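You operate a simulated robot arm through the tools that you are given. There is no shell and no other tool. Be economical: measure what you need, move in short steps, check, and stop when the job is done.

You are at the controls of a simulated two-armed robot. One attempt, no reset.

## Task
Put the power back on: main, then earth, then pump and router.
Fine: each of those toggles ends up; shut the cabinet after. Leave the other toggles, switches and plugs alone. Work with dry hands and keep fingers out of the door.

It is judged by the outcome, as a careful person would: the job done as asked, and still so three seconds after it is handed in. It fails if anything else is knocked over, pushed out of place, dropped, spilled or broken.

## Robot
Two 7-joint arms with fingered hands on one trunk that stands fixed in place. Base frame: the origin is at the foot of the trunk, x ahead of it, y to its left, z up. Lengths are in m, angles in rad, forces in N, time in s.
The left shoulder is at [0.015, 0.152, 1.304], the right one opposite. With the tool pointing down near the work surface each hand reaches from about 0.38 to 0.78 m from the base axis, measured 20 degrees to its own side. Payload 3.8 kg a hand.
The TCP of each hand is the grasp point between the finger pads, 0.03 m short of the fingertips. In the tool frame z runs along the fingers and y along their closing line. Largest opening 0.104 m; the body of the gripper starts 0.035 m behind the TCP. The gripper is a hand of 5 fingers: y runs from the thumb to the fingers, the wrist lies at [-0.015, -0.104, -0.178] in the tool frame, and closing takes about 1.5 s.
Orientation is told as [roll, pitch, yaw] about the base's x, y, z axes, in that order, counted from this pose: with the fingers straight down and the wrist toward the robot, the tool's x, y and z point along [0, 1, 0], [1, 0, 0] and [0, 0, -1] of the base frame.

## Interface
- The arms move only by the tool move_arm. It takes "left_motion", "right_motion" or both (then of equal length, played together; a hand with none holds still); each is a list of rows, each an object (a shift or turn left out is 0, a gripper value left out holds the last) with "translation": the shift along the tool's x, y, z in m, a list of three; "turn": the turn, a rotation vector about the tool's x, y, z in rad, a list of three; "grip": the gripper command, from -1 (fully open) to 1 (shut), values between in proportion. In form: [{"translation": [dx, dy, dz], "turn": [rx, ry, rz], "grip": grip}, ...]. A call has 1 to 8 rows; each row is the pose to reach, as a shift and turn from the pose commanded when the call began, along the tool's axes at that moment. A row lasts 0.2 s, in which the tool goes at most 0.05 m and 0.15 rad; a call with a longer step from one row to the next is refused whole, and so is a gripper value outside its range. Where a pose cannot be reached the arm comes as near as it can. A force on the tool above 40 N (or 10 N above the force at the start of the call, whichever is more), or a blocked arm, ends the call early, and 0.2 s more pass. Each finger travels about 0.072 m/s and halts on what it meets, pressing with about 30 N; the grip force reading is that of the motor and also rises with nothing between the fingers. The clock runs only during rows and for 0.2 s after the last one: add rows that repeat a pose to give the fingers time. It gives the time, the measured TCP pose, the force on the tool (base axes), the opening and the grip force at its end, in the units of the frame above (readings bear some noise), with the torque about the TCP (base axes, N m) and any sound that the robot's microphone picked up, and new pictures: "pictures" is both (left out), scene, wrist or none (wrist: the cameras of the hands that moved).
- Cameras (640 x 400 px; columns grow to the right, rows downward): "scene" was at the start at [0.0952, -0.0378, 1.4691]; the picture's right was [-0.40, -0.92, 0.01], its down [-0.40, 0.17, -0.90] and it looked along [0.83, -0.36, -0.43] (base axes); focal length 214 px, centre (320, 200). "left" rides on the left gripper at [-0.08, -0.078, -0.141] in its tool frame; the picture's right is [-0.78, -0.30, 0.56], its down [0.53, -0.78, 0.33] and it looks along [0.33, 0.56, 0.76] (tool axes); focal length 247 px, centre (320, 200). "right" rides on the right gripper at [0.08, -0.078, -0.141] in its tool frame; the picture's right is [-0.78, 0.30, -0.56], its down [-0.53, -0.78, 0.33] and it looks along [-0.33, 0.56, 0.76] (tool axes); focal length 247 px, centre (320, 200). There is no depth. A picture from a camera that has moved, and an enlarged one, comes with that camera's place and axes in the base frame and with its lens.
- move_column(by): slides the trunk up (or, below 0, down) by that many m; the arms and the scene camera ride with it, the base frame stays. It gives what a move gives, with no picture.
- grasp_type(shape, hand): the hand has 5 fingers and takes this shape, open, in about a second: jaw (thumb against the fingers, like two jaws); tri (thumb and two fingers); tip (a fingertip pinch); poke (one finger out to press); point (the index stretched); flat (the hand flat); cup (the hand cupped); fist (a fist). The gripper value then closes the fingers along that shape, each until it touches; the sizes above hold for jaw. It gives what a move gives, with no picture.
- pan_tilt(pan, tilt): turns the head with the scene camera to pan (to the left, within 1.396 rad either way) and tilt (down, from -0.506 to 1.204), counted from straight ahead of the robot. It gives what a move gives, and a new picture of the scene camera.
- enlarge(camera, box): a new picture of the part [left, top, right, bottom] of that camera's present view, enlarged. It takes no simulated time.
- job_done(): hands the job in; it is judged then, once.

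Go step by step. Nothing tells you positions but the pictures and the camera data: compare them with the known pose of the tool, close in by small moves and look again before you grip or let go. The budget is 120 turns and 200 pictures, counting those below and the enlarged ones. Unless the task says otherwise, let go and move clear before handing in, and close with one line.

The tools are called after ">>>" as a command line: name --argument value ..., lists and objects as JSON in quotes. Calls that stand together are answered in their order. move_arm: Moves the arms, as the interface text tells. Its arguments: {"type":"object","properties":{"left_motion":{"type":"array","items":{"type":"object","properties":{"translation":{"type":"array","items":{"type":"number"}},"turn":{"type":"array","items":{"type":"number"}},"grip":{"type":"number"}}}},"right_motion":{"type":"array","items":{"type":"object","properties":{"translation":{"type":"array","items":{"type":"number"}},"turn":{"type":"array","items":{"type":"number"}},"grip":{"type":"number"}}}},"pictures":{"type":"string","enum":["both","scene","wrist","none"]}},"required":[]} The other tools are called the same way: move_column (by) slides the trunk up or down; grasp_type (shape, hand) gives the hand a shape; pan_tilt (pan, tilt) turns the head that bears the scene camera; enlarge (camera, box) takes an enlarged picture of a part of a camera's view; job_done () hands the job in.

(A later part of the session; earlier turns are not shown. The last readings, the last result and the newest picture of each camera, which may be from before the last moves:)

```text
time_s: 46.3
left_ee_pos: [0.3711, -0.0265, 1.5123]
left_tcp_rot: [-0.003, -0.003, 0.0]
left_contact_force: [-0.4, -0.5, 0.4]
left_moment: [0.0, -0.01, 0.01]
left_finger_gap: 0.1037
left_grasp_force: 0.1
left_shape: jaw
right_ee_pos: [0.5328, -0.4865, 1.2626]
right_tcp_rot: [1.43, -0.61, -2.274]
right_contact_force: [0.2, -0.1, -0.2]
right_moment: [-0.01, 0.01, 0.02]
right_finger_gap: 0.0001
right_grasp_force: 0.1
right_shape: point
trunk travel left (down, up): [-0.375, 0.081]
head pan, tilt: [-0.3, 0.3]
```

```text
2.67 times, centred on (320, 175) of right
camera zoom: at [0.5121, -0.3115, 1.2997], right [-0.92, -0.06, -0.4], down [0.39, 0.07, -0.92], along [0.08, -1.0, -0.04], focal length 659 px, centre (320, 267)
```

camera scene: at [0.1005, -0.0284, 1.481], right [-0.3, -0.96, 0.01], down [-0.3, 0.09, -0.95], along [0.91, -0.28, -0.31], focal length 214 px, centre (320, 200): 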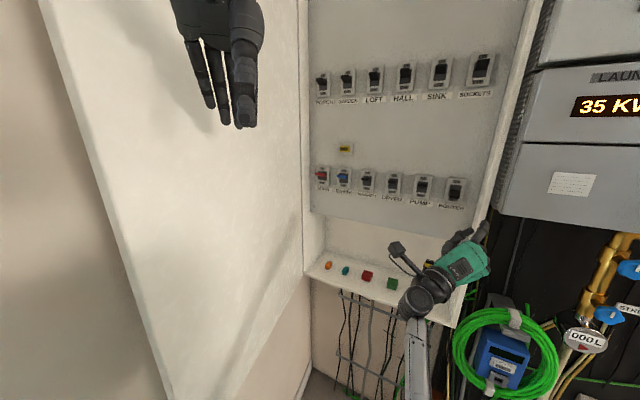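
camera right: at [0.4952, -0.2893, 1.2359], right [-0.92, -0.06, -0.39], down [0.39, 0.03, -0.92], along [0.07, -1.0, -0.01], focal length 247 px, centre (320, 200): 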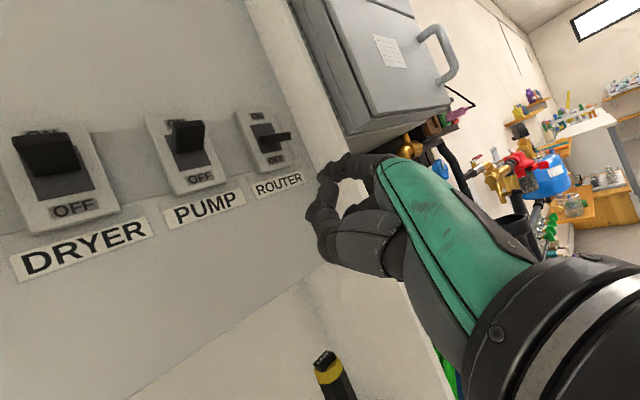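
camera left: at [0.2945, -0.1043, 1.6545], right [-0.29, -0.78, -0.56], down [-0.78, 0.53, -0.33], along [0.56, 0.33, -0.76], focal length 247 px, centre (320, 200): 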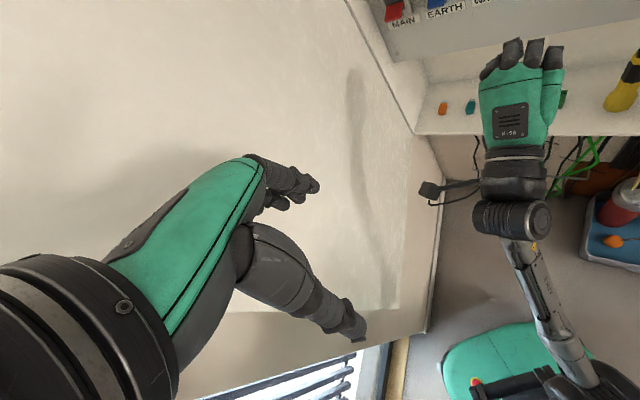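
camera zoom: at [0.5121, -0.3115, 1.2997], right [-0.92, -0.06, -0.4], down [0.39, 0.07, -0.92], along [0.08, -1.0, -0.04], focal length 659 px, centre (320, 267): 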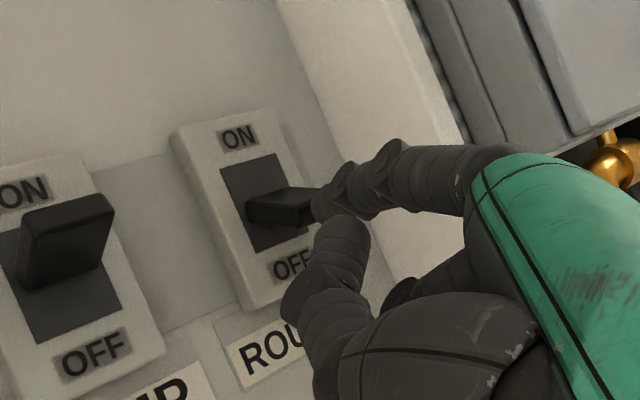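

The tip rose just in front of the lever's end without touching it, so it needs to be deeper. I'll lower 4 cm, go 2.2 cm further in, and lift again.

>>> move_arm --right_motion '[{"translation": [-0.016, -0.012, 0.002]}, {"translation": [-0.032, -0.024, 0.004]}, {"translation": [-0.032, -0.024, 0.015]}, {"translation": [-0.032, -0.024, 0.025]}, {"translation": [-0.024, -0.018, 0.024]}, {"translation": [-0.016, -0.012, 0.0235]}, {"translation": [-0.008, -0.006, 0.023]}, {"translation": [0, 0, 0.022]}]' --pictures "none"

>>> enlarge --camera "scene" --box '[400, 150, 528, 230]'

>>> enlarge --camera "right" --box '[200, 100, 440, 250]'

```text
time_s: 48.1
left_ee_pos: [0.3719, -0.0245, 1.5124]
left_tcp_rot: [-0.001, -0.003, 0.0]
left_contact_force: [-0.1, 0.1, -0.1]
left_moment: [-0.01, -0.03, 0.01]
left_finger_gap: 0.1038
left_grasp_force: 0.1
left_shape: jaw
right_ee_pos: [0.5476, -0.499, 1.2593]
right_tcp_rot: [1.431, -0.608, -2.272]
right_contact_force: [0.2, 0.0, -0.2]
right_moment: [0.02, -0.01, 0.02]
right_finger_gap: 0.096
right_grasp_force: 0.1
right_shape: point
trunk travel left (down, up): [-0.375, 0.081]
head pan, tilt: [-0.3, 0.3]
```

```text
5.00 times, centred on (464, 190) of scene
camera zoom: at [0.1001, -0.0285, 1.4811], right [-0.3, -0.96, 0.01], down [-0.3, 0.09, -0.95], along [0.91, -0.28, -0.31], focal length 1072 px, centre (-400, 250)
```

zoom: 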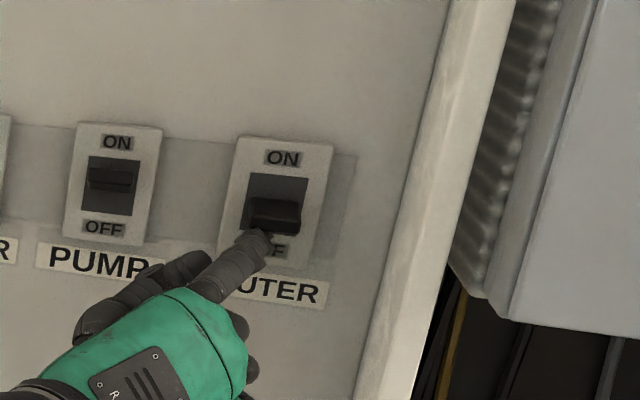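

```text
2.67 times, centred on (320, 175) of right
camera zoom: at [0.5274, -0.3252, 1.2973], right [-0.92, -0.06, -0.4], down [0.39, 0.07, -0.92], along [0.09, -1.0, -0.04], focal length 659 px, centre (320, 267)
```

zoom: 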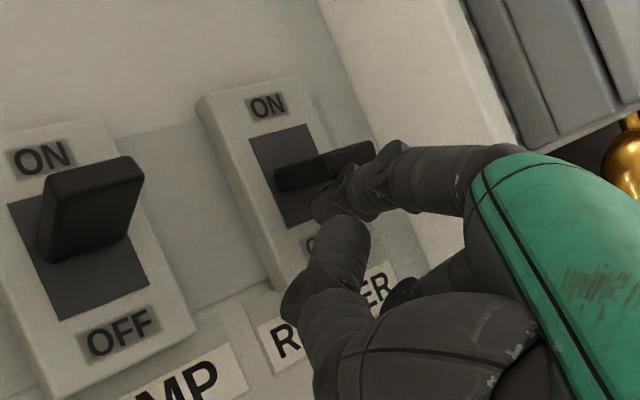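

The finger is now properly under the lever and it has begun to move. I'll continue the lift.

>>> move_arm --right_motion '[{"translation": [0.006, 0.0045, -0.0005]}, {"translation": [0.012, 0.009, -0.001]}, {"translation": [0.016, 0.012, -0.0015]}, {"translation": [0.02, 0.015, -0.002]}, {"translation": [0.024, 0.018, -0.0025]}]' --pictures "none"

>>> enlarge --camera "scene" --box '[400, 150, 528, 230]'

>>> enlarge --camera "right" --box '[200, 100, 440, 250]'

```text
time_s: 49.3
left_ee_pos: [0.3703, -0.0257, 1.5119]
left_tcp_rot: [-0.001, -0.002, -0.002]
left_contact_force: [0.4, -0.3, -0.2]
left_moment: [0.01, -0.01, -0.02]
left_finger_gap: 0.1039
left_grasp_force: 0.1
left_shape: jaw
right_ee_pos: [0.5459, -0.5022, 1.2879]
right_tcp_rot: [1.428, -0.605, -2.274]
right_contact_force: [-8.5, 7.6, -17.3]
right_moment: [0.53, -0.43, -0.52]
right_finger_gap: 0.0958
right_grasp_force: 0.0
right_shape: point
trunk travel left (down, up): [-0.375, 0.081]
head pan, tilt: [-0.3, 0.3]
```

```text
5.00 times, centred on (464, 190) of scene
camera zoom: at [0.099, -0.0289, 1.481], right [-0.3, -0.96, 0.01], down [-0.3, 0.09, -0.95], along [0.91, -0.28, -0.31], focal length 1072 px, centre (-400, 250)
```

zoom: 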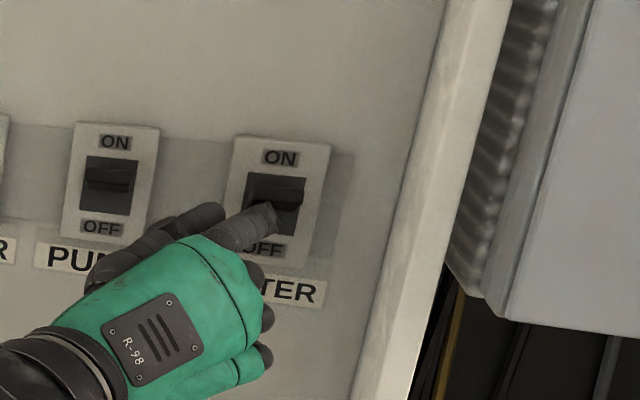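

```text
2.67 times, centred on (320, 175) of right
camera zoom: at [0.5263, -0.328, 1.3256], right [-0.92, -0.06, -0.4], down [0.39, 0.07, -0.92], along [0.08, -1.0, -0.04], focal length 659 px, centre (320, 267)
```

zoom: 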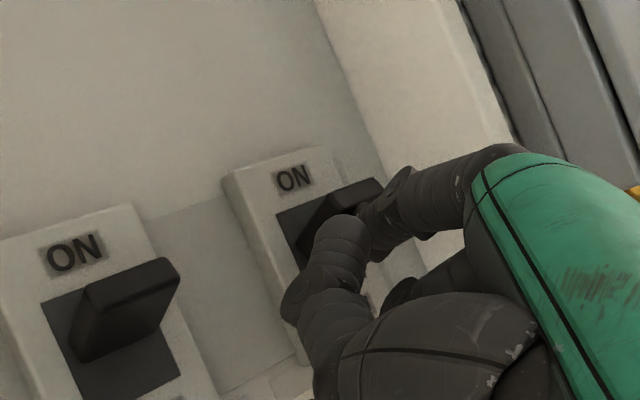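

ROUTER is at its upper stop. I'll lower, retreat straight out, and check all toggles.

>>> move_arm --right_motion '[{"translation": [-0.01, -0.0075, 0.001]}, {"translation": [-0.028, -0.021, 0.0]}, {"translation": [-0.036, -0.027, -0.03]}, {"translation": [-0.036, -0.027, -0.07]}, {"translation": [-0.036, -0.027, -0.11]}, {"translation": [-0.036, -0.027, -0.14]}]' --pictures "none"

>>> enlarge --camera "scene" --box '[290, 130, 490, 255]'

>>> enlarge --camera "scene" --box '[300, 30, 508, 160]'

```text
time_s: 50.5
left_ee_pos: [0.3708, -0.0239, 1.5117]
left_tcp_rot: [-0.003, -0.002, 0.0]
left_contact_force: [0.0, -0.1, -1.1]
left_moment: [-0.03, 0.03, 0.02]
left_finger_gap: 0.1037
left_grasp_force: 0.1
left_shape: jaw
right_ee_pos: [0.4658, -0.435, 1.3654]
right_tcp_rot: [1.648, -0.481, -2.41]
right_contact_force: [0.0, 0.2, -0.3]
right_moment: [-0.03, 0.01, 0.02]
right_finger_gap: 0.0003
right_grasp_force: 0.0
right_shape: point
trunk travel left (down, up): [-0.375, 0.081]
head pan, tilt: [-0.3, 0.3]
stopped in row 6 (right hand): the arm was blocked; the commanded pose is now the measured one
```

```text
3.20 times, centred on (390, 192) of scene
camera zoom: at [0.0997, -0.0271, 1.4811], right [-0.3, -0.96, 0.01], down [-0.3, 0.09, -0.95], along [0.91, -0.28, -0.31], focal length 686 px, centre (96, 224)
```

zoom: 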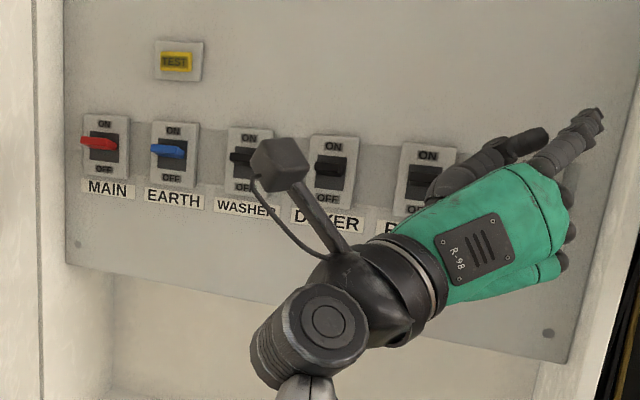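

```text
3.08 times, centred on (404, 95) of scene
camera zoom: at [0.0997, -0.0271, 1.4811], right [-0.3, -0.96, 0.01], down [-0.3, 0.09, -0.95], along [0.91, -0.28, -0.31], focal length 660 px, centre (62, 523)
```

zoom: 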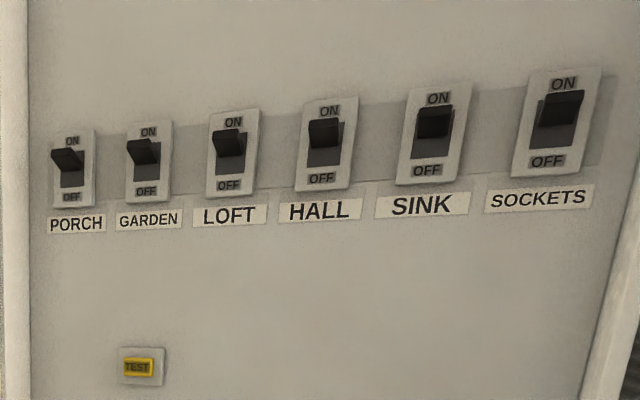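

The retreat ended in an awkward posture limit, but the hand is clear of the levers. I'll unroll it while drawing back.

>>> move_arm --right_motion '[{"translation": [0, 0, -0.01], "turn": [0, 0, -0.14]}, {"translation": [0, 0, -0.02], "turn": [0, 0, -0.28]}, {"translation": [0, 0, -0.03], "turn": [0, 0, -0.42]}, {"translation": [0, 0, -0.03], "turn": [0, 0, -0.56]}, {"translation": [0, 0, -0.03], "turn": [0, 0, -0.7]}, {"translation": [0, 0, -0.03], "turn": [0, 0, -0.84]}, {"translation": [0, 0, -0.03], "turn": [0, 0, -0.98]}, {"translation": [0, 0, -0.03], "turn": [0, 0, -1.12]}]' --pictures "both"

```text
time_s: 51.5
left_ee_pos: [0.3712, -0.0255, 1.5136]
left_tcp_rot: [-0.002, -0.002, 0.0]
left_contact_force: [0.2, -0.1, 0.7]
left_moment: [0.0, 0.0, 0.0]
left_finger_gap: 0.1036
left_grasp_force: 0.1
left_shape: jaw
right_ee_pos: [0.4275, -0.4235, 1.4347]
right_tcp_rot: [1.89, -0.865, -2.661]
right_contact_force: [-0.2, -0.2, -0.8]
right_moment: [-0.04, -0.01, 0.02]
right_finger_gap: 0.0002
right_grasp_force: 0.1
right_shape: point
trunk travel left (down, up): [-0.375, 0.081]
head pan, tilt: [-0.3, 0.3]
stopped in row 4 (right hand): the arm was blocked; the commanded pose is now the measured one
camera scene: at [0.1, -0.0291, 1.481], right [-0.3, -0.96, 0.01], down [-0.3, 0.09, -0.95], along [0.91, -0.28, -0.31], focal length 214 px, centre (320, 200)
camera right: at [0.418, -0.2476, 1.3978], right [-0.92, -0.16, -0.37], down [0.4, -0.34, -0.85], along [0.01, -0.93, 0.37], focal length 247 px, centre (320, 200)
```

scene: 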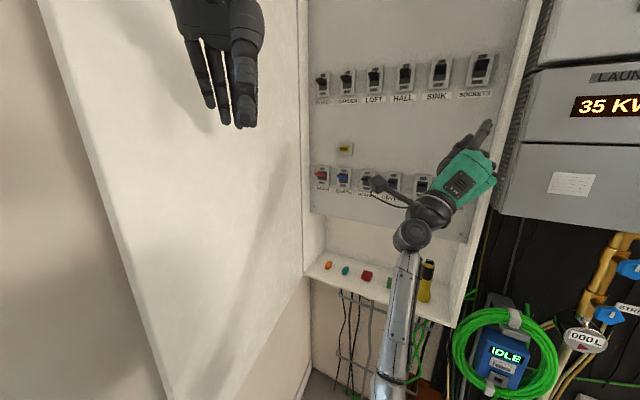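
right: 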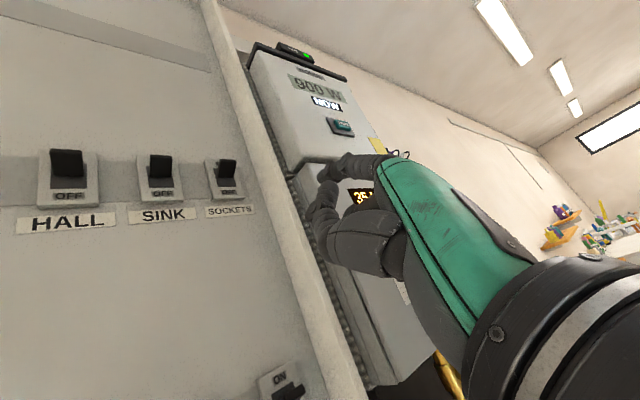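

Power is visibly back (the meter reads 900 W). The arm is folded against its limit, so I'll move the hand slightly left and forward to give it room, and unroll it there.

>>> move_arm --right_motion '[{"translation": [0.006, -0.026, -0.002]}, {"translation": [0.012, -0.053, -0.004]}, {"translation": [0.019, -0.079, -0.006], "turn": [0, 0, -0.14]}, {"translation": [0.019, -0.079, -0.006], "turn": [0, 0, -0.28]}, {"translation": [0.019, -0.079, -0.006], "turn": [0, 0, -0.42]}, {"translation": [0.019, -0.079, -0.006], "turn": [0, 0, -0.56]}, {"translation": [0.019, -0.079, -0.006], "turn": [0, 0, -0.7]}, {"translation": [0.019, -0.079, -0.006], "turn": [0, 0, -0.84]}]' --pictures "both"

```text
time_s: 53.3
left_ee_pos: [0.371, -0.0264, 1.5139]
left_tcp_rot: [-0.001, -0.003, -0.002]
left_contact_force: [-1.3, 0.7, -0.4]
left_moment: [-0.01, 0.03, 0.04]
left_finger_gap: 0.1037
left_grasp_force: 0.0
left_shape: jaw
right_ee_pos: [0.4778, -0.3811, 1.385]
right_tcp_rot: [-2.478, -1.314, 1.623]
right_contact_force: [0.7, -0.7, 0.6]
right_moment: [0.03, 0.01, 0.03]
right_finger_gap: 0.0001
right_grasp_force: 0.0
right_shape: point
trunk travel left (down, up): [-0.375, 0.081]
head pan, tilt: [-0.3, 0.3]
camera scene: at [0.0998, -0.0291, 1.4811], right [-0.3, -0.96, 0.01], down [-0.3, 0.09, -0.95], along [0.91, -0.28, -0.31], focal length 214 px, centre (320, 200)
camera right: at [0.4468, -0.2477, 1.2695], right [-0.95, -0.01, 0.3], down [-0.18, -0.78, -0.6], along [0.24, -0.63, 0.74], focal length 247 px, centre (320, 200)
```

scene: 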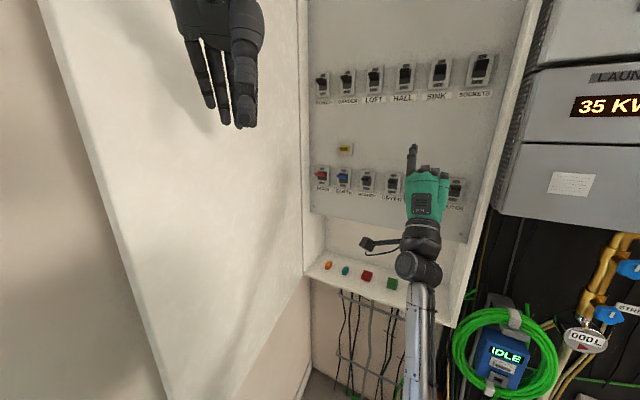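
right: 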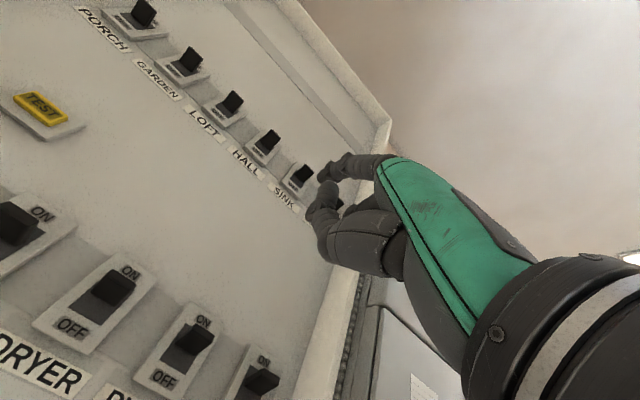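

The hand is unrolled and clear. To park the right arm outside the door's swing I'll pitch the fingers down and then draw back toward its starting place.

>>> move_arm --right_motion '[{"turn": [0.15, 0, 0]}, {"turn": [0.3, 0, 0]}, {"turn": [0.45, 0, 0]}, {"turn": [0.6, 0, 0]}, {"turn": [0.75, 0, 0]}, {"turn": [0.9, 0, 0]}, {"turn": [1.05, 0, 0]}, {"turn": [1.2, 0, 0]}]' --pictures "none"

>>> pan_tilt --pan 0.5 --tilt 0.2

```text
time_s: 55.1
left_ee_pos: [0.3716, -0.025, 1.513]
left_tcp_rot: [-0.001, 0.001, -0.001]
left_contact_force: [0.2, 0.1, 0.0]
left_moment: [0.02, 0.02, 0.01]
left_finger_gap: 0.1037
left_grasp_force: 0.0
left_shape: jaw
right_ee_pos: [0.4781, -0.3802, 1.3841]
right_tcp_rot: [-0.183, -0.563, -0.772]
right_contact_force: [0.7, 0.3, 0.5]
right_moment: [0.02, 0.03, 0.01]
right_finger_gap: 0.0959
right_grasp_force: 0.1
right_shape: point
trunk travel left (down, up): [-0.375, 0.081]
head pan, tilt: [-0.3, 0.3]
```

```text
time_s: 56.2
left_ee_pos: [0.371, -0.0261, 1.5121]
left_tcp_rot: [-0.003, -0.001, 0.0]
left_contact_force: [0.3, -0.2, -0.1]
left_moment: [0.0, -0.02, 0.0]
left_finger_gap: 0.1038
left_grasp_force: 0.0
left_shape: jaw
right_ee_pos: [0.4775, -0.3822, 1.3849]
right_tcp_rot: [-0.185, -0.57, -0.769]
right_contact_force: [0.4, 0.2, 0.6]
right_moment: [0.03, 0.01, 0.01]
right_finger_gap: 0.0962
right_grasp_force: 0.1
right_shape: point
trunk travel left (down, up): [-0.375, 0.081]
head pan, tilt: [0.499, 0.201]
camera scene: at [0.093, 0.0435, 1.4905], right [0.48, -0.88, -0.01], down [-0.19, -0.1, -0.98], along [0.86, 0.47, -0.22], focal length 214 px, centre (320, 200)
```

scene: 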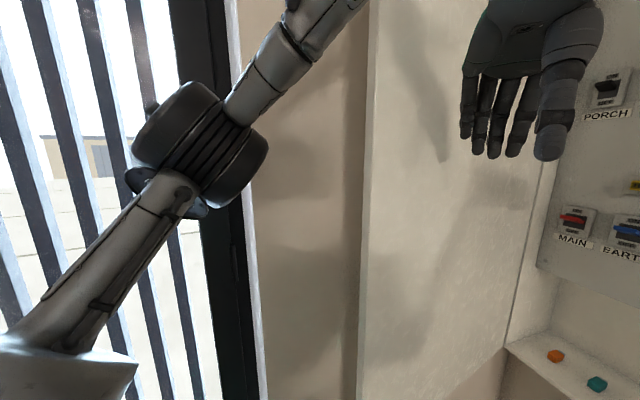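

The door's free edge is near (0.365,0.12), too close to the left shoulder for the left hand to hook it. I'll use the right index to hook behind the edge from lower down and pull, then push it shut from outside with the left hand. First I'll reorient the right hand to point along the door.

>>> move_arm --right_motion '[{"translation": [0.0128, -0.03, 0.006], "turn": [-0.1216, -0.0045, -0.0806]}, {"translation": [0.0255, -0.06, 0.012], "turn": [-0.243, -0.009, -0.161]}, {"translation": [0.038, -0.09, 0.018], "turn": [-0.365, -0.0135, -0.242]}, {"translation": [0.051, -0.12, 0.024], "turn": [-0.4865, -0.018, -0.3225]}, {"translation": [0.064, -0.15, 0.03], "turn": [-0.608, -0.0225, -0.403]}, {"translation": [0.0765, -0.18, 0.036], "turn": [-0.73, -0.027, -0.484]}, {"translation": [0.089, -0.211, 0.042], "turn": [-0.851, -0.0315, -0.564]}, {"translation": [0.102, -0.241, 0.048], "turn": [-0.973, -0.036, -0.645]}]' --pictures "both"

```text
time_s: 57.1
left_ee_pos: [0.3716, -0.0246, 1.5134]
left_tcp_rot: [-0.001, -0.002, -0.001]
left_contact_force: [0.5, -1.0, -0.4]
left_moment: [-0.01, -0.02, -0.02]
left_finger_gap: 0.1038
left_grasp_force: 0.0
left_shape: jaw
right_ee_pos: [0.438, -0.3115, 1.4177]
right_tcp_rot: [-0.451, -1.108, -0.349]
right_contact_force: [0.7, 0.1, 0.0]
right_moment: [-0.01, 0.01, 0.0]
right_finger_gap: 0.0
right_grasp_force: 0.0
right_shape: point
trunk travel left (down, up): [-0.375, 0.081]
head pan, tilt: [0.499, 0.201]
stopped in row 4 (right hand): the arm was blocked; the commanded pose is now the measured one
camera scene: at [0.0921, 0.0443, 1.4905], right [0.48, -0.88, -0.01], down [-0.19, -0.1, -0.98], along [0.86, 0.47, -0.22], focal length 214 px, centre (320, 200)
camera right: at [0.3737, -0.1471, 1.39], right [-0.74, -0.22, 0.64], down [-0.49, -0.49, -0.72], along [0.47, -0.85, 0.26], focal length 247 px, centre (320, 200)
```

scene: 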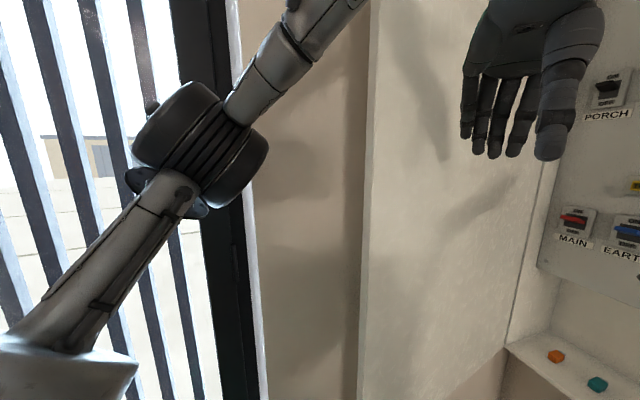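
right: 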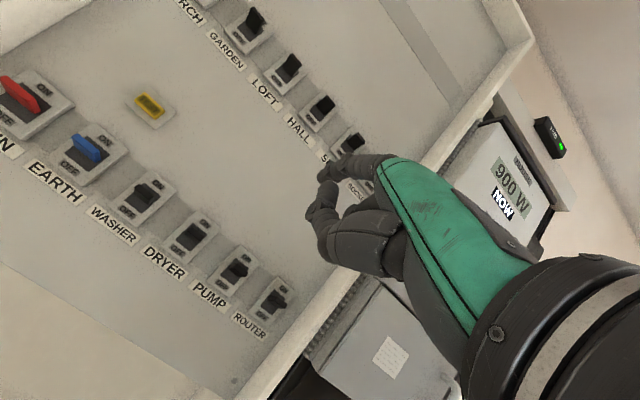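

The arm was folded too tightly near its shoulder. I'll first bring the hand forward and down for room, then finish the rotation.

>>> move_arm --right_motion '[{"translation": [0.0215, -0.028, 0.008]}, {"translation": [0.043, -0.057, 0.016]}, {"translation": [0.0645, -0.085, 0.024]}, {"translation": [0.086, -0.1135, 0.0325]}, {"translation": [0.1075, -0.142, 0.041]}, {"translation": [0.129, -0.17, 0.049]}, {"translation": [0.1505, -0.1985, 0.057]}, {"translation": [0.172, -0.227, 0.065]}]' --pictures "wrist"

```text
time_s: 57.8
left_ee_pos: [0.3719, -0.0237, 1.5125]
left_tcp_rot: [-0.003, -0.002, 0.001]
left_contact_force: [-1.3, 0.9, 0.5]
left_moment: [-0.05, -0.02, 0.0]
left_finger_gap: 0.1038
left_grasp_force: 0.1
left_shape: jaw
right_ee_pos: [0.4319, -0.2918, 1.4487]
right_tcp_rot: [-0.329, -1.326, -0.496]
right_contact_force: [0.1, 0.5, 0.7]
right_moment: [0.0, 0.01, 0.01]
right_finger_gap: 0.0
right_grasp_force: 0.1
right_shape: point
trunk travel left (down, up): [-0.375, 0.081]
head pan, tilt: [0.499, 0.201]
stopped in row 3 (right hand): the arm was blocked; the commanded pose is now the measured one
camera right: at [0.3807, -0.1277, 1.4005], right [-0.86, -0.16, 0.48], down [-0.34, -0.52, -0.79], along [0.37, -0.84, 0.39], focal length 247 px, centre (320, 200)
```

right: 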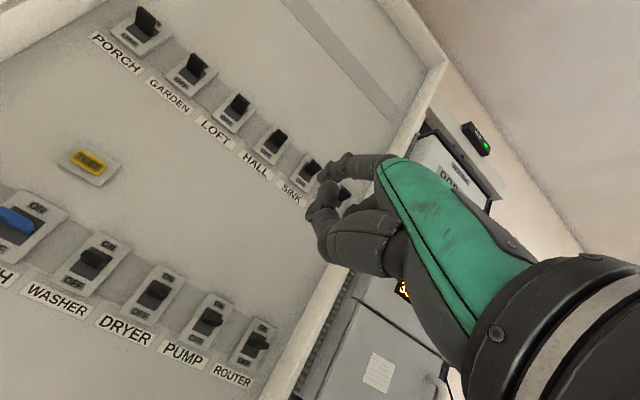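

I need to extend the arm straight outward first. There is plenty of room in front of the panel, so I'll go forward along +x only.

>>> move_arm --right_motion '[{"translation": [0.029, 0.006, 0.016]}, {"translation": [0.0575, 0.012, 0.0315]}, {"translation": [0.086, 0.018, 0.047]}, {"translation": [0.115, 0.0245, 0.063]}]' --pictures "none"

```text
time_s: 58.8
left_ee_pos: [0.3723, -0.0264, 1.5116]
left_tcp_rot: [-0.002, -0.001, 0.002]
left_contact_force: [-0.2, -0.1, -0.6]
left_moment: [0.02, 0.03, 0.0]
left_finger_gap: 0.1038
left_grasp_force: 0.0
left_shape: jaw
right_ee_pos: [0.5625, -0.2633, 1.4454]
right_tcp_rot: [-0.309, -1.322, -0.512]
right_contact_force: [0.1, -0.3, 0.8]
right_moment: [0.03, 0.01, 0.0]
right_finger_gap: 0.0
right_grasp_force: 0.0
right_shape: point
trunk travel left (down, up): [-0.375, 0.081]
head pan, tilt: [0.499, 0.201]
```

It moves freely now. I'll go straight down to z ≈1.14.

>>> move_arm --right_motion '[{"translation": [0.0056, -0.0375, 0.0044]}, {"translation": [0.011, -0.075, 0.0088]}, {"translation": [0.017, -0.1125, 0.013]}, {"translation": [0.0225, -0.15, 0.0175]}, {"translation": [0.028, -0.1875, 0.022]}, {"translation": [0.034, -0.225, 0.026]}, {"translation": [0.039, -0.2625, 0.031]}, {"translation": [0.045, -0.3, 0.035]}]' --pictures "wrist"

```text
time_s: 60.5
left_ee_pos: [0.3709, -0.0255, 1.5133]
left_tcp_rot: [-0.001, -0.001, 0.001]
left_contact_force: [0.5, -0.1, -0.1]
left_moment: [0.03, 0.0, -0.02]
left_finger_gap: 0.1034
left_grasp_force: 0.0
left_shape: jaw
right_ee_pos: [0.5542, -0.2188, 1.1452]
right_tcp_rot: [-0.313, -1.322, -0.508]
right_contact_force: [0.1, 0.5, -0.2]
right_moment: [0.01, 0.0, 0.0]
right_finger_gap: 0.0
right_grasp_force: 0.2
right_shape: point
trunk travel left (down, up): [-0.375, 0.081]
head pan, tilt: [0.499, 0.201]
camera right: at [0.5032, -0.0535, 1.0988], right [-0.86, -0.17, 0.48], down [-0.34, -0.51, -0.79], along [0.38, -0.84, 0.39], focal length 247 px, centre (320, 200)
```

right: 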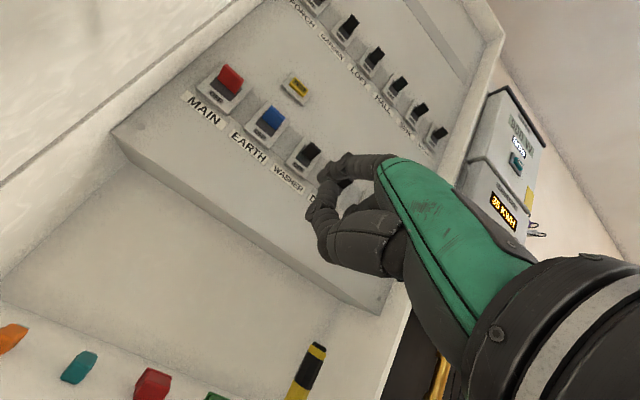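

Now I'll rotate the hand to point nearly straight ahead, rolled so the index is on the left, while moving to about (0.47,-0.12,1.03).

>>> move_arm --right_motion '[{"translation": [0.0023, -0.02, -0.014], "turn": [-0.0686, 0.07, -0.1063]}, {"translation": [0.0046, -0.0404, -0.0283], "turn": [-0.137, 0.14, -0.2126]}, {"translation": [0.0069, -0.0606, -0.0424], "turn": [-0.2057, 0.21, -0.3189]}, {"translation": [0.0091, -0.081, -0.0566], "turn": [-0.2743, 0.28, -0.425]}, {"translation": [0.0114, -0.101, -0.0707], "turn": [-0.343, 0.35, -0.5314]}, {"translation": [0.0137, -0.121, -0.085], "turn": [-0.4114, 0.42, -0.6377]}, {"translation": [0.016, -0.1415, -0.099], "turn": [-0.48, 0.49, -0.744]}]' --pictures "wrist"

>>> pan_tilt --pan 0.2 --tilt 0.75

```text
time_s: 62.1
left_ee_pos: [0.3714, -0.026, 1.5126]
left_tcp_rot: [-0.003, -0.001, -0.001]
left_contact_force: [0.8, -0.6, 0.0]
left_moment: [-0.03, 0.02, 0.01]
left_finger_gap: 0.1037
left_grasp_force: 0.0
left_shape: jaw
right_ee_pos: [0.469, -0.1223, 1.0285]
right_tcp_rot: [-1.57, -0.795, 1.376]
right_contact_force: [0.3, -1.1, 0.9]
right_moment: [0.02, 0.0, 0.0]
right_finger_gap: 0.0
right_grasp_force: 0.1
right_shape: point
trunk travel left (down, up): [-0.375, 0.081]
head pan, tilt: [0.499, 0.201]
camera right: at [0.3308, -0.0917, 0.919], right [-0.61, -0.23, 0.76], down [0.15, -0.97, -0.18], along [0.78, 0.0, 0.63], focal length 247 px, centre (320, 200)
```

right: 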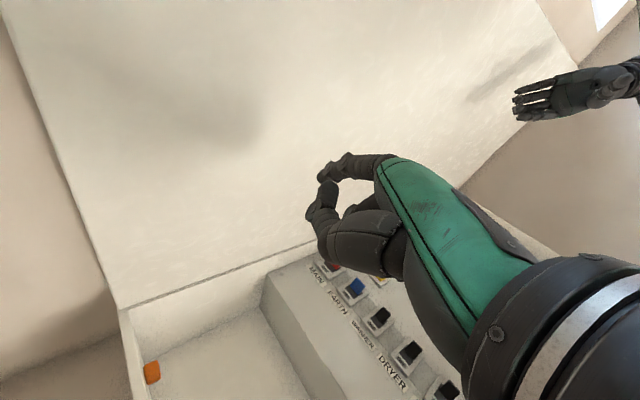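

```text
time_s: 63.1
left_ee_pos: [0.3716, -0.0259, 1.5118]
left_tcp_rot: [-0.003, -0.002, 0.0]
left_contact_force: [-0.7, -0.2, 0.2]
left_moment: [-0.02, -0.03, -0.02]
left_finger_gap: 0.1037
left_grasp_force: 0.1
left_shape: jaw
right_ee_pos: [0.4688, -0.1216, 1.0294]
right_tcp_rot: [-1.57, -0.796, 1.373]
right_contact_force: [0.1, -0.4, 0.5]
right_moment: [0.02, 0.01, -0.05]
right_finger_gap: 0.0
right_grasp_force: 0.0
right_shape: point
trunk travel left (down, up): [-0.375, 0.081]
head pan, tilt: [0.201, 0.75]
camera scene: at [0.0913, 0.0154, 1.4409], right [0.2, -0.98, 0.0], down [-0.68, -0.14, -0.72], along [0.7, 0.15, -0.69], focal length 214 px, centre (320, 200)
```

scene: 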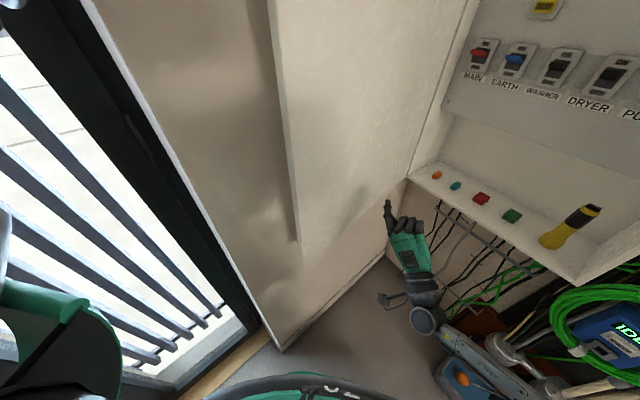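

I now have good geometry. The door's free edge is at about (0.39,0.13), its bottom at z≈0.89, and there's roughly an 8–9 cm gap to the wall. I'll bring the hand back toward the robot in front of the edge.

>>> move_arm --right_motion '[{"translation": [0.021, -0.008, -0.025]}, {"translation": [0.041, -0.016, -0.05]}, {"translation": [0.062, -0.024, -0.076]}, {"translation": [0.076, -0.01, -0.11]}, {"translation": [0.09, 0.005, -0.145]}, {"translation": [0.105, 0.019, -0.1795]}]' --pictures "both"

```text
time_s: 64.5
left_ee_pos: [0.3707, -0.0246, 1.5123]
left_tcp_rot: [-0.001, -0.001, -0.002]
left_contact_force: [-0.2, 0.2, -0.9]
left_moment: [0.02, 0.05, -0.02]
left_finger_gap: 0.1038
left_grasp_force: 0.0
left_shape: jaw
right_ee_pos: [0.3108, 0.0042, 0.9709]
right_tcp_rot: [-1.572, -0.794, 1.371]
right_contact_force: [-0.4, -0.1, 0.6]
right_moment: [-0.01, 0.03, 0.02]
right_finger_gap: 0.0
right_grasp_force: 0.1
right_shape: point
trunk travel left (down, up): [-0.375, 0.081]
head pan, tilt: [0.201, 0.75]
camera scene: at [0.0908, 0.016, 1.4409], right [0.2, -0.98, 0.0], down [-0.68, -0.14, -0.72], along [0.7, 0.15, -0.7], focal length 214 px, centre (320, 200)
camera right: at [0.1735, 0.0329, 0.8602], right [-0.61, -0.23, 0.75], down [0.14, -0.97, -0.18], along [0.78, 0.0, 0.63], focal length 247 px, centre (320, 200)
```

scene: 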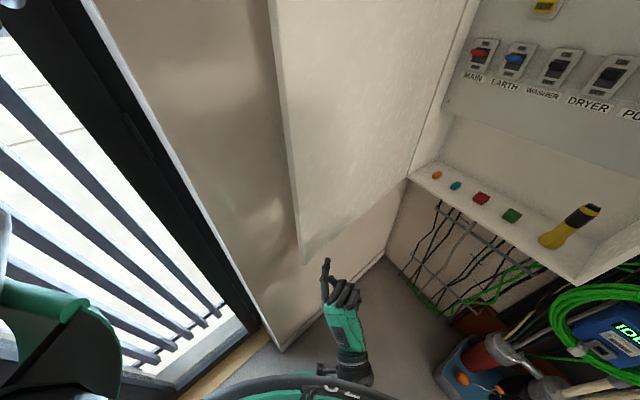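
right: 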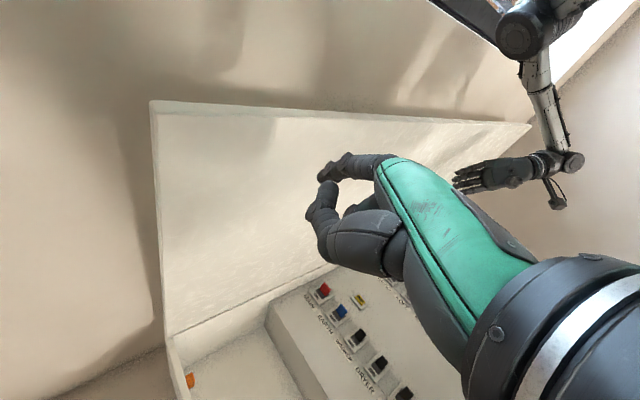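

The wrist camera clearly sees the door's free edge. I'll move left past the edge on the robot's side.

>>> move_arm --right_motion '[{"translation": [0.026, 0.0255, -0.006]}, {"translation": [0.052, 0.051, -0.012]}, {"translation": [0.0775, 0.077, -0.017]}, {"translation": [0.0976, 0.097, -0.0024]}]' --pictures "both"

```text
time_s: 65.5
left_ee_pos: [0.373, -0.0239, 1.5124]
left_tcp_rot: [-0.002, 0.0, 0.0]
left_contact_force: [0.1, 1.2, -0.1]
left_moment: [-0.01, 0.03, 0.03]
left_finger_gap: 0.1034
left_grasp_force: 0.2
left_shape: jaw
right_ee_pos: [0.3379, 0.1333, 0.9705]
right_tcp_rot: [-1.568, -0.795, 1.371]
right_contact_force: [-0.3, 0.4, -0.6]
right_moment: [-0.01, -0.02, 0.0]
right_finger_gap: 0.0002
right_grasp_force: 0.0
right_shape: point
trunk travel left (down, up): [-0.375, 0.081]
head pan, tilt: [0.201, 0.75]
camera scene: at [0.0922, 0.0164, 1.4408], right [0.2, -0.98, 0.0], down [-0.68, -0.14, -0.72], along [0.7, 0.15, -0.7], focal length 214 px, centre (320, 200)
camera right: at [0.1986, 0.164, 0.8604], right [-0.61, -0.23, 0.76], down [0.14, -0.97, -0.18], along [0.78, 0.0, 0.63], focal length 247 px, centre (320, 200)
```

scene: 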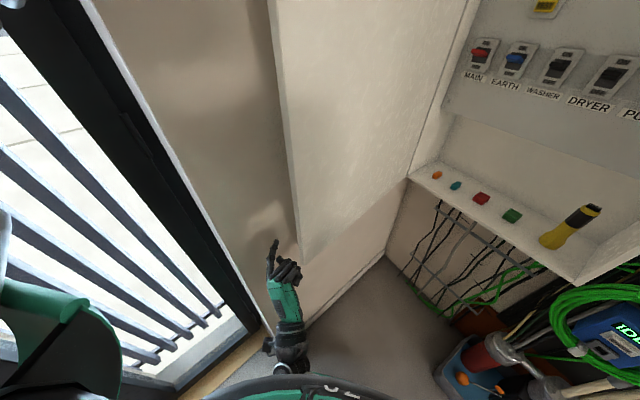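
right: 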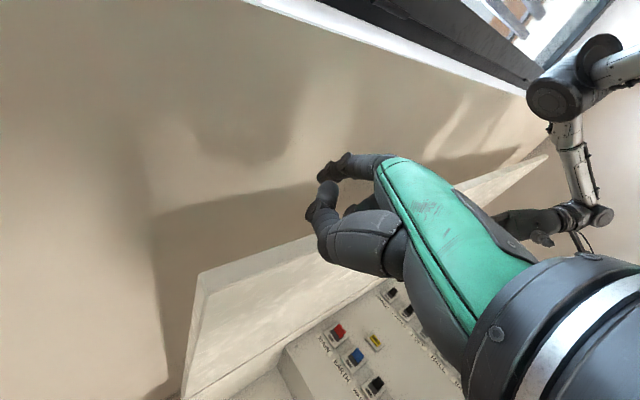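

The fingertip is now outside the edge, on the wall side. I'll slide it 7 cm along the door so it sits behind the edge.

>>> move_arm --right_motion '[{"translation": [-0.007, -0.007, 0.023]}, {"translation": [-0.014, -0.014, 0.046]}, {"translation": [-0.0196, -0.0196, 0.064]}]' --pictures "both"

>>> enlarge --camera "right" --box '[240, 110, 432, 230]'

```text
time_s: 66.3
left_ee_pos: [0.3629, -0.0184, 1.5136]
left_tcp_rot: [-0.006, -0.007, 0.0]
left_contact_force: [-0.3, 0.7, 0.1]
left_moment: [-0.01, -0.03, 0.01]
left_finger_gap: 0.1037
left_grasp_force: 0.1
left_shape: jaw
right_ee_pos: [0.3871, 0.1021, 0.9693]
right_tcp_rot: [-1.571, -0.789, 1.384]
right_contact_force: [-27.5, 19.2, -12.2]
right_moment: [-0.27, -0.03, 0.64]
right_finger_gap: 0.0
right_grasp_force: 0.1
right_shape: point
trunk travel left (down, up): [-0.375, 0.081]
head pan, tilt: [0.201, 0.75]
camera scene: at [0.0833, 0.0225, 1.4411], right [0.2, -0.98, 0.0], down [-0.68, -0.14, -0.72], along [0.71, 0.14, -0.69], focal length 214 px, centre (320, 200)
camera right: at [0.2479, 0.1309, 0.8598], right [-0.61, -0.23, 0.76], down [0.15, -0.97, -0.17], along [0.78, 0.01, 0.63], focal length 247 px, centre (320, 200)
```

scene: 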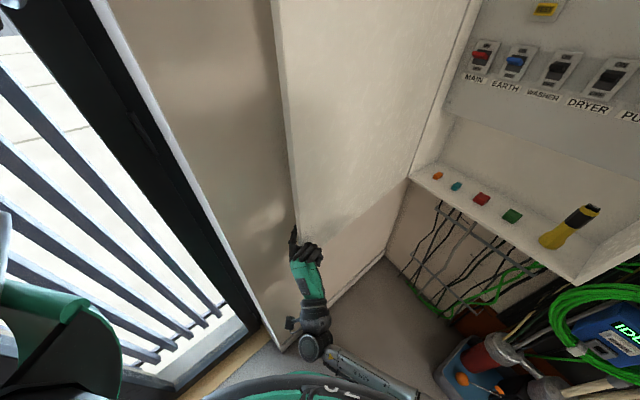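
right: 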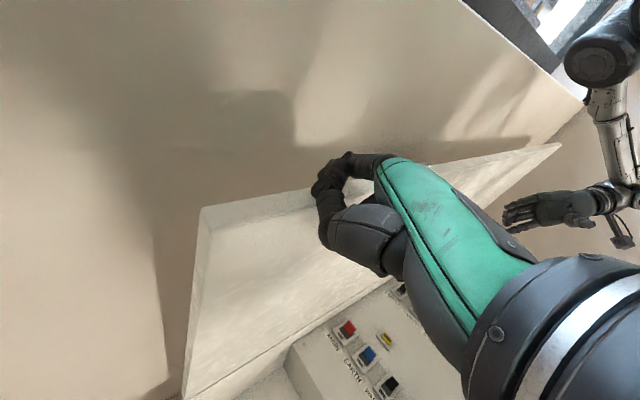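

```text
3.33 times, centred on (336, 170) of right
camera zoom: at [0.2479, 0.1309, 0.8598], right [-0.61, -0.23, 0.76], down [0.15, -0.97, -0.17], along [0.78, 0.01, 0.63], focal length 823 px, centre (267, 300)
```

zoom: 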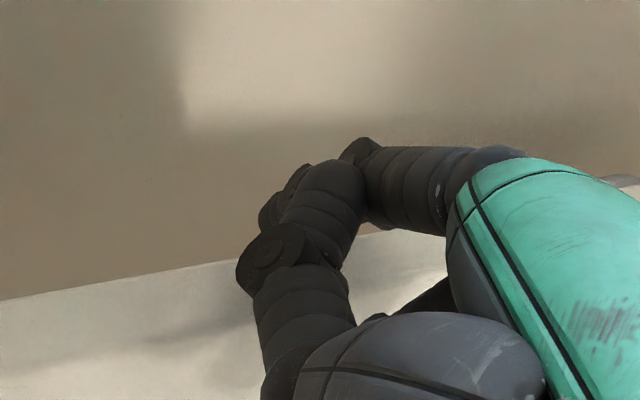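

The thumb is pressing against the door's end, so I'll back off. An open jaw straddling the edge, thumb inside and fingers behind, will fit better.

>>> move_arm --right_motion '[{"translation": [0.008, 0.008, -0.027]}, {"translation": [0.016, 0.016, -0.055]}, {"translation": [0.025, 0.025, -0.0825]}]' --pictures "none"

>>> grasp_type --hand "right" --shape "jaw"

>>> pan_tilt --pan 0.3 --tilt 0.9

>>> enlarge --camera "right" --box '[0, 0, 640, 400]'

```text
time_s: 67.1
left_ee_pos: [0.3678, -0.0232, 1.5123]
left_tcp_rot: [-0.003, -0.005, 0.0]
left_contact_force: [0.3, 0.6, -1.1]
left_moment: [-0.03, 0.0, 0.02]
left_finger_gap: 0.1038
left_grasp_force: 0.0
left_shape: jaw
right_ee_pos: [0.3149, 0.1494, 0.9712]
right_tcp_rot: [-1.573, -0.795, 1.373]
right_contact_force: [-0.6, -0.2, 0.0]
right_moment: [0.01, -0.01, -0.02]
right_finger_gap: 0.0003
right_grasp_force: 0.0
right_shape: point
trunk travel left (down, up): [-0.375, 0.081]
head pan, tilt: [0.201, 0.75]
```

```text
time_s: 68.0
left_ee_pos: [0.3715, -0.0237, 1.5112]
left_tcp_rot: [-0.001, -0.002, -0.001]
left_contact_force: [0.6, 1.4, -0.2]
left_moment: [0.02, -0.05, 0.03]
left_finger_gap: 0.1035
left_grasp_force: 0.0
left_shape: jaw
right_ee_pos: [0.3176, 0.1466, 0.9723]
right_tcp_rot: [-1.569, -0.796, 1.371]
right_contact_force: [0.4, 0.8, -0.6]
right_moment: [0.0, -0.01, -0.01]
right_finger_gap: 0.1039
right_grasp_force: 0.0
right_shape: jaw
trunk travel left (down, up): [-0.375, 0.081]
head pan, tilt: [0.201, 0.75]
```

```text
time_s: 68.7
left_ee_pos: [0.371, -0.0256, 1.5137]
left_tcp_rot: [-0.002, -0.003, 0.001]
left_contact_force: [-1.1, 0.2, 0.4]
left_moment: [0.0, 0.02, 0.0]
left_finger_gap: 0.1036
left_grasp_force: 0.1
left_shape: jaw
right_ee_pos: [0.3167, 0.1465, 0.9715]
right_tcp_rot: [-1.571, -0.796, 1.372]
right_contact_force: [-0.7, 0.0, 0.6]
right_moment: [-0.02, -0.04, 0.01]
right_finger_gap: 0.1034
right_grasp_force: 0.1
right_shape: jaw
trunk travel left (down, up): [-0.375, 0.081]
head pan, tilt: [0.3, 0.901]
camera scene: at [0.0821, 0.0212, 1.4291], right [0.3, -0.96, -0.01], down [-0.76, -0.23, -0.61], along [0.58, 0.18, -0.79], focal length 214 px, centre (320, 200)
```

scene: 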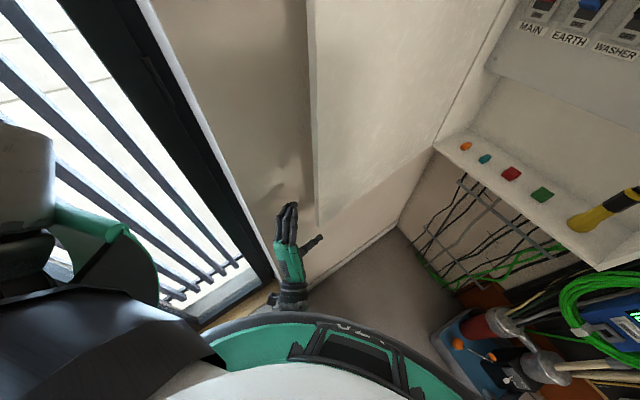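

```text
1.00 times, centred on (320, 200) of right (not enlarged: the box is as wide or as high as the picture)
camera zoom: at [0.1793, 0.1774, 0.861], right [-0.61, -0.23, 0.75], down [0.14, -0.97, -0.18], along [0.78, 0.0, 0.63], focal length 247 px, centre (320, 200)
```

zoom: 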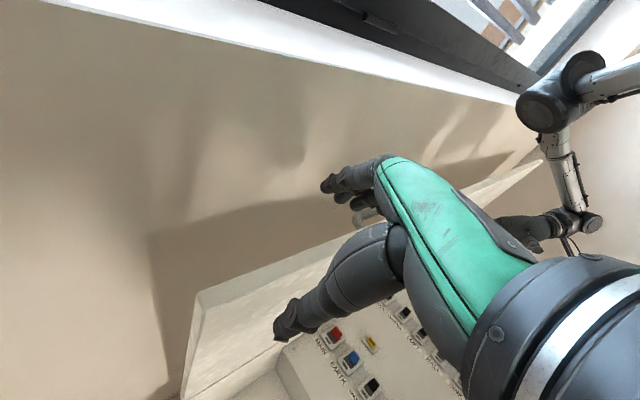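

The open jaw looks right: fingers on the wall side, thumb on the inner side, edge between them. I'll align the yaw with the door and centre the jaw on the edge line.

>>> move_arm --right_motion '[{"translation": [0.007, 0.007, 0.0], "turn": [0.082, -0.084, 0]}, {"translation": [0.014, 0.014, 0.01], "turn": [0.165, -0.168, 0]}, {"translation": [0.0213, 0.021, 0.02], "turn": [0.247, -0.252, 0.002]}]' --pictures "both"

```text
time_s: 69.7
left_ee_pos: [0.3705, -0.0263, 1.5132]
left_tcp_rot: [-0.001, -0.002, 0.0]
left_contact_force: [0.0, -0.1, -0.4]
left_moment: [0.03, 0.01, -0.01]
left_finger_gap: 0.1035
left_grasp_force: 0.1
left_shape: jaw
right_ee_pos: [0.3404, 0.1256, 0.9268]
right_tcp_rot: [-1.611, -0.711, 1.03]
right_contact_force: [0.3, 0.8, 0.3]
right_moment: [-0.01, 0.02, 0.02]
right_finger_gap: 0.1041
right_grasp_force: 0.1
right_shape: jaw
trunk travel left (down, up): [-0.375, 0.081]
head pan, tilt: [0.3, 0.901]
stopped in row 3 (right hand): the arm was blocked; the commanded pose is now the measured one
camera scene: at [0.0817, 0.0203, 1.4292], right [0.3, -0.96, -0.01], down [-0.76, -0.23, -0.61], along [0.58, 0.18, -0.79], focal length 214 px, centre (320, 200)
camera right: at [0.2213, 0.1932, 0.8124], right [-0.64, 0.08, 0.76], down [-0.22, -0.97, -0.09], along [0.74, -0.23, 0.64], focal length 247 px, centre (320, 200)
```

scene: 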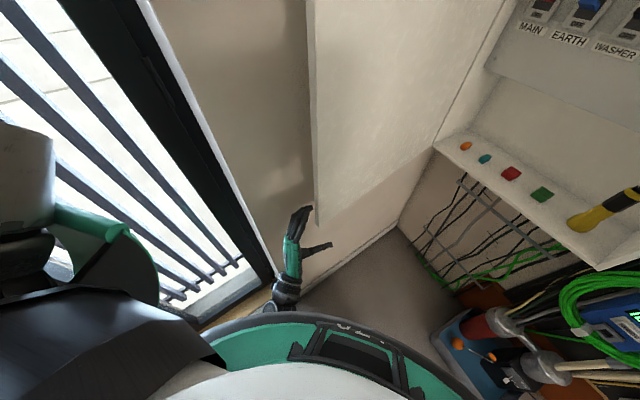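
right: 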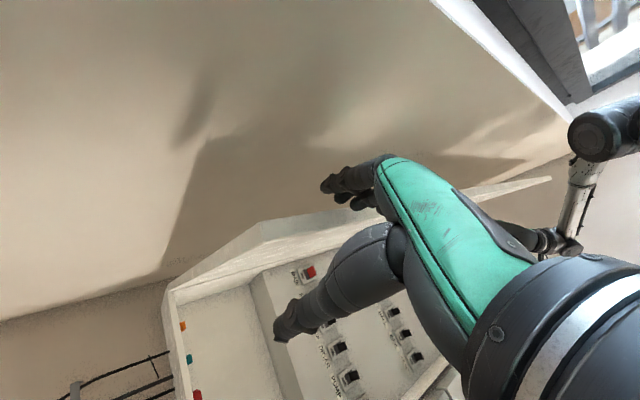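

The fingers need to sit about 3 cm further outward (the wall side) and a bit higher to clear the door's end. I'll nudge that way.

>>> move_arm --right_motion '[{"translation": [-0.0035, 0.016, -0.01]}, {"translation": [-0.007, 0.033, -0.02]}, {"translation": [-0.0105, 0.049, -0.02]}]' --pictures "both"

```text
time_s: 70.7
left_ee_pos: [0.3713, -0.0241, 1.5116]
left_tcp_rot: [-0.003, 0.001, -0.001]
left_contact_force: [0.1, 0.0, 0.1]
left_moment: [-0.01, 0.01, 0.03]
left_finger_gap: 0.1039
left_grasp_force: 0.0
left_shape: jaw
right_ee_pos: [0.3381, 0.1364, 0.9348]
right_tcp_rot: [-1.642, -0.636, 1.038]
right_contact_force: [0.6, 0.7, 0.0]
right_moment: [0.0, 0.04, -0.02]
right_finger_gap: 0.104
right_grasp_force: 0.0
right_shape: jaw
trunk travel left (down, up): [-0.375, 0.081]
head pan, tilt: [0.3, 0.901]
stopped in row 3 (right hand): the arm was blocked; the commanded pose is now the measured one
camera scene: at [0.082, 0.0213, 1.4291], right [0.3, -0.96, -0.01], down [-0.76, -0.23, -0.61], along [0.58, 0.18, -0.79], focal length 214 px, centre (320, 200)
camera right: at [0.2166, 0.1963, 0.8181], right [-0.63, 0.14, 0.77], down [-0.23, -0.97, -0.01], along [0.74, -0.19, 0.64], focal length 247 px, centre (320, 200)
```

scene: 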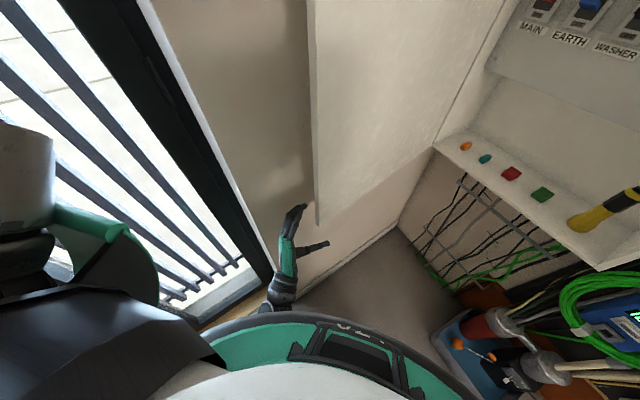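
right: 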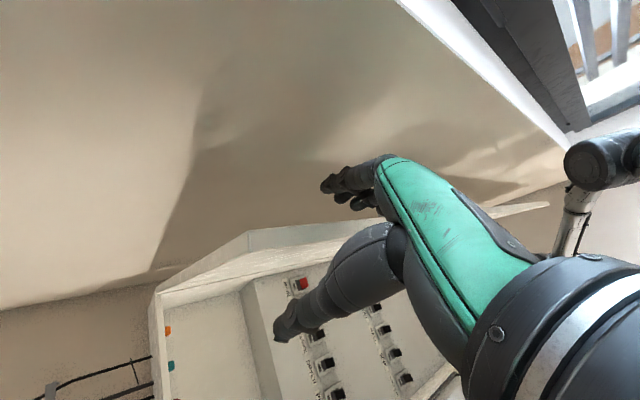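

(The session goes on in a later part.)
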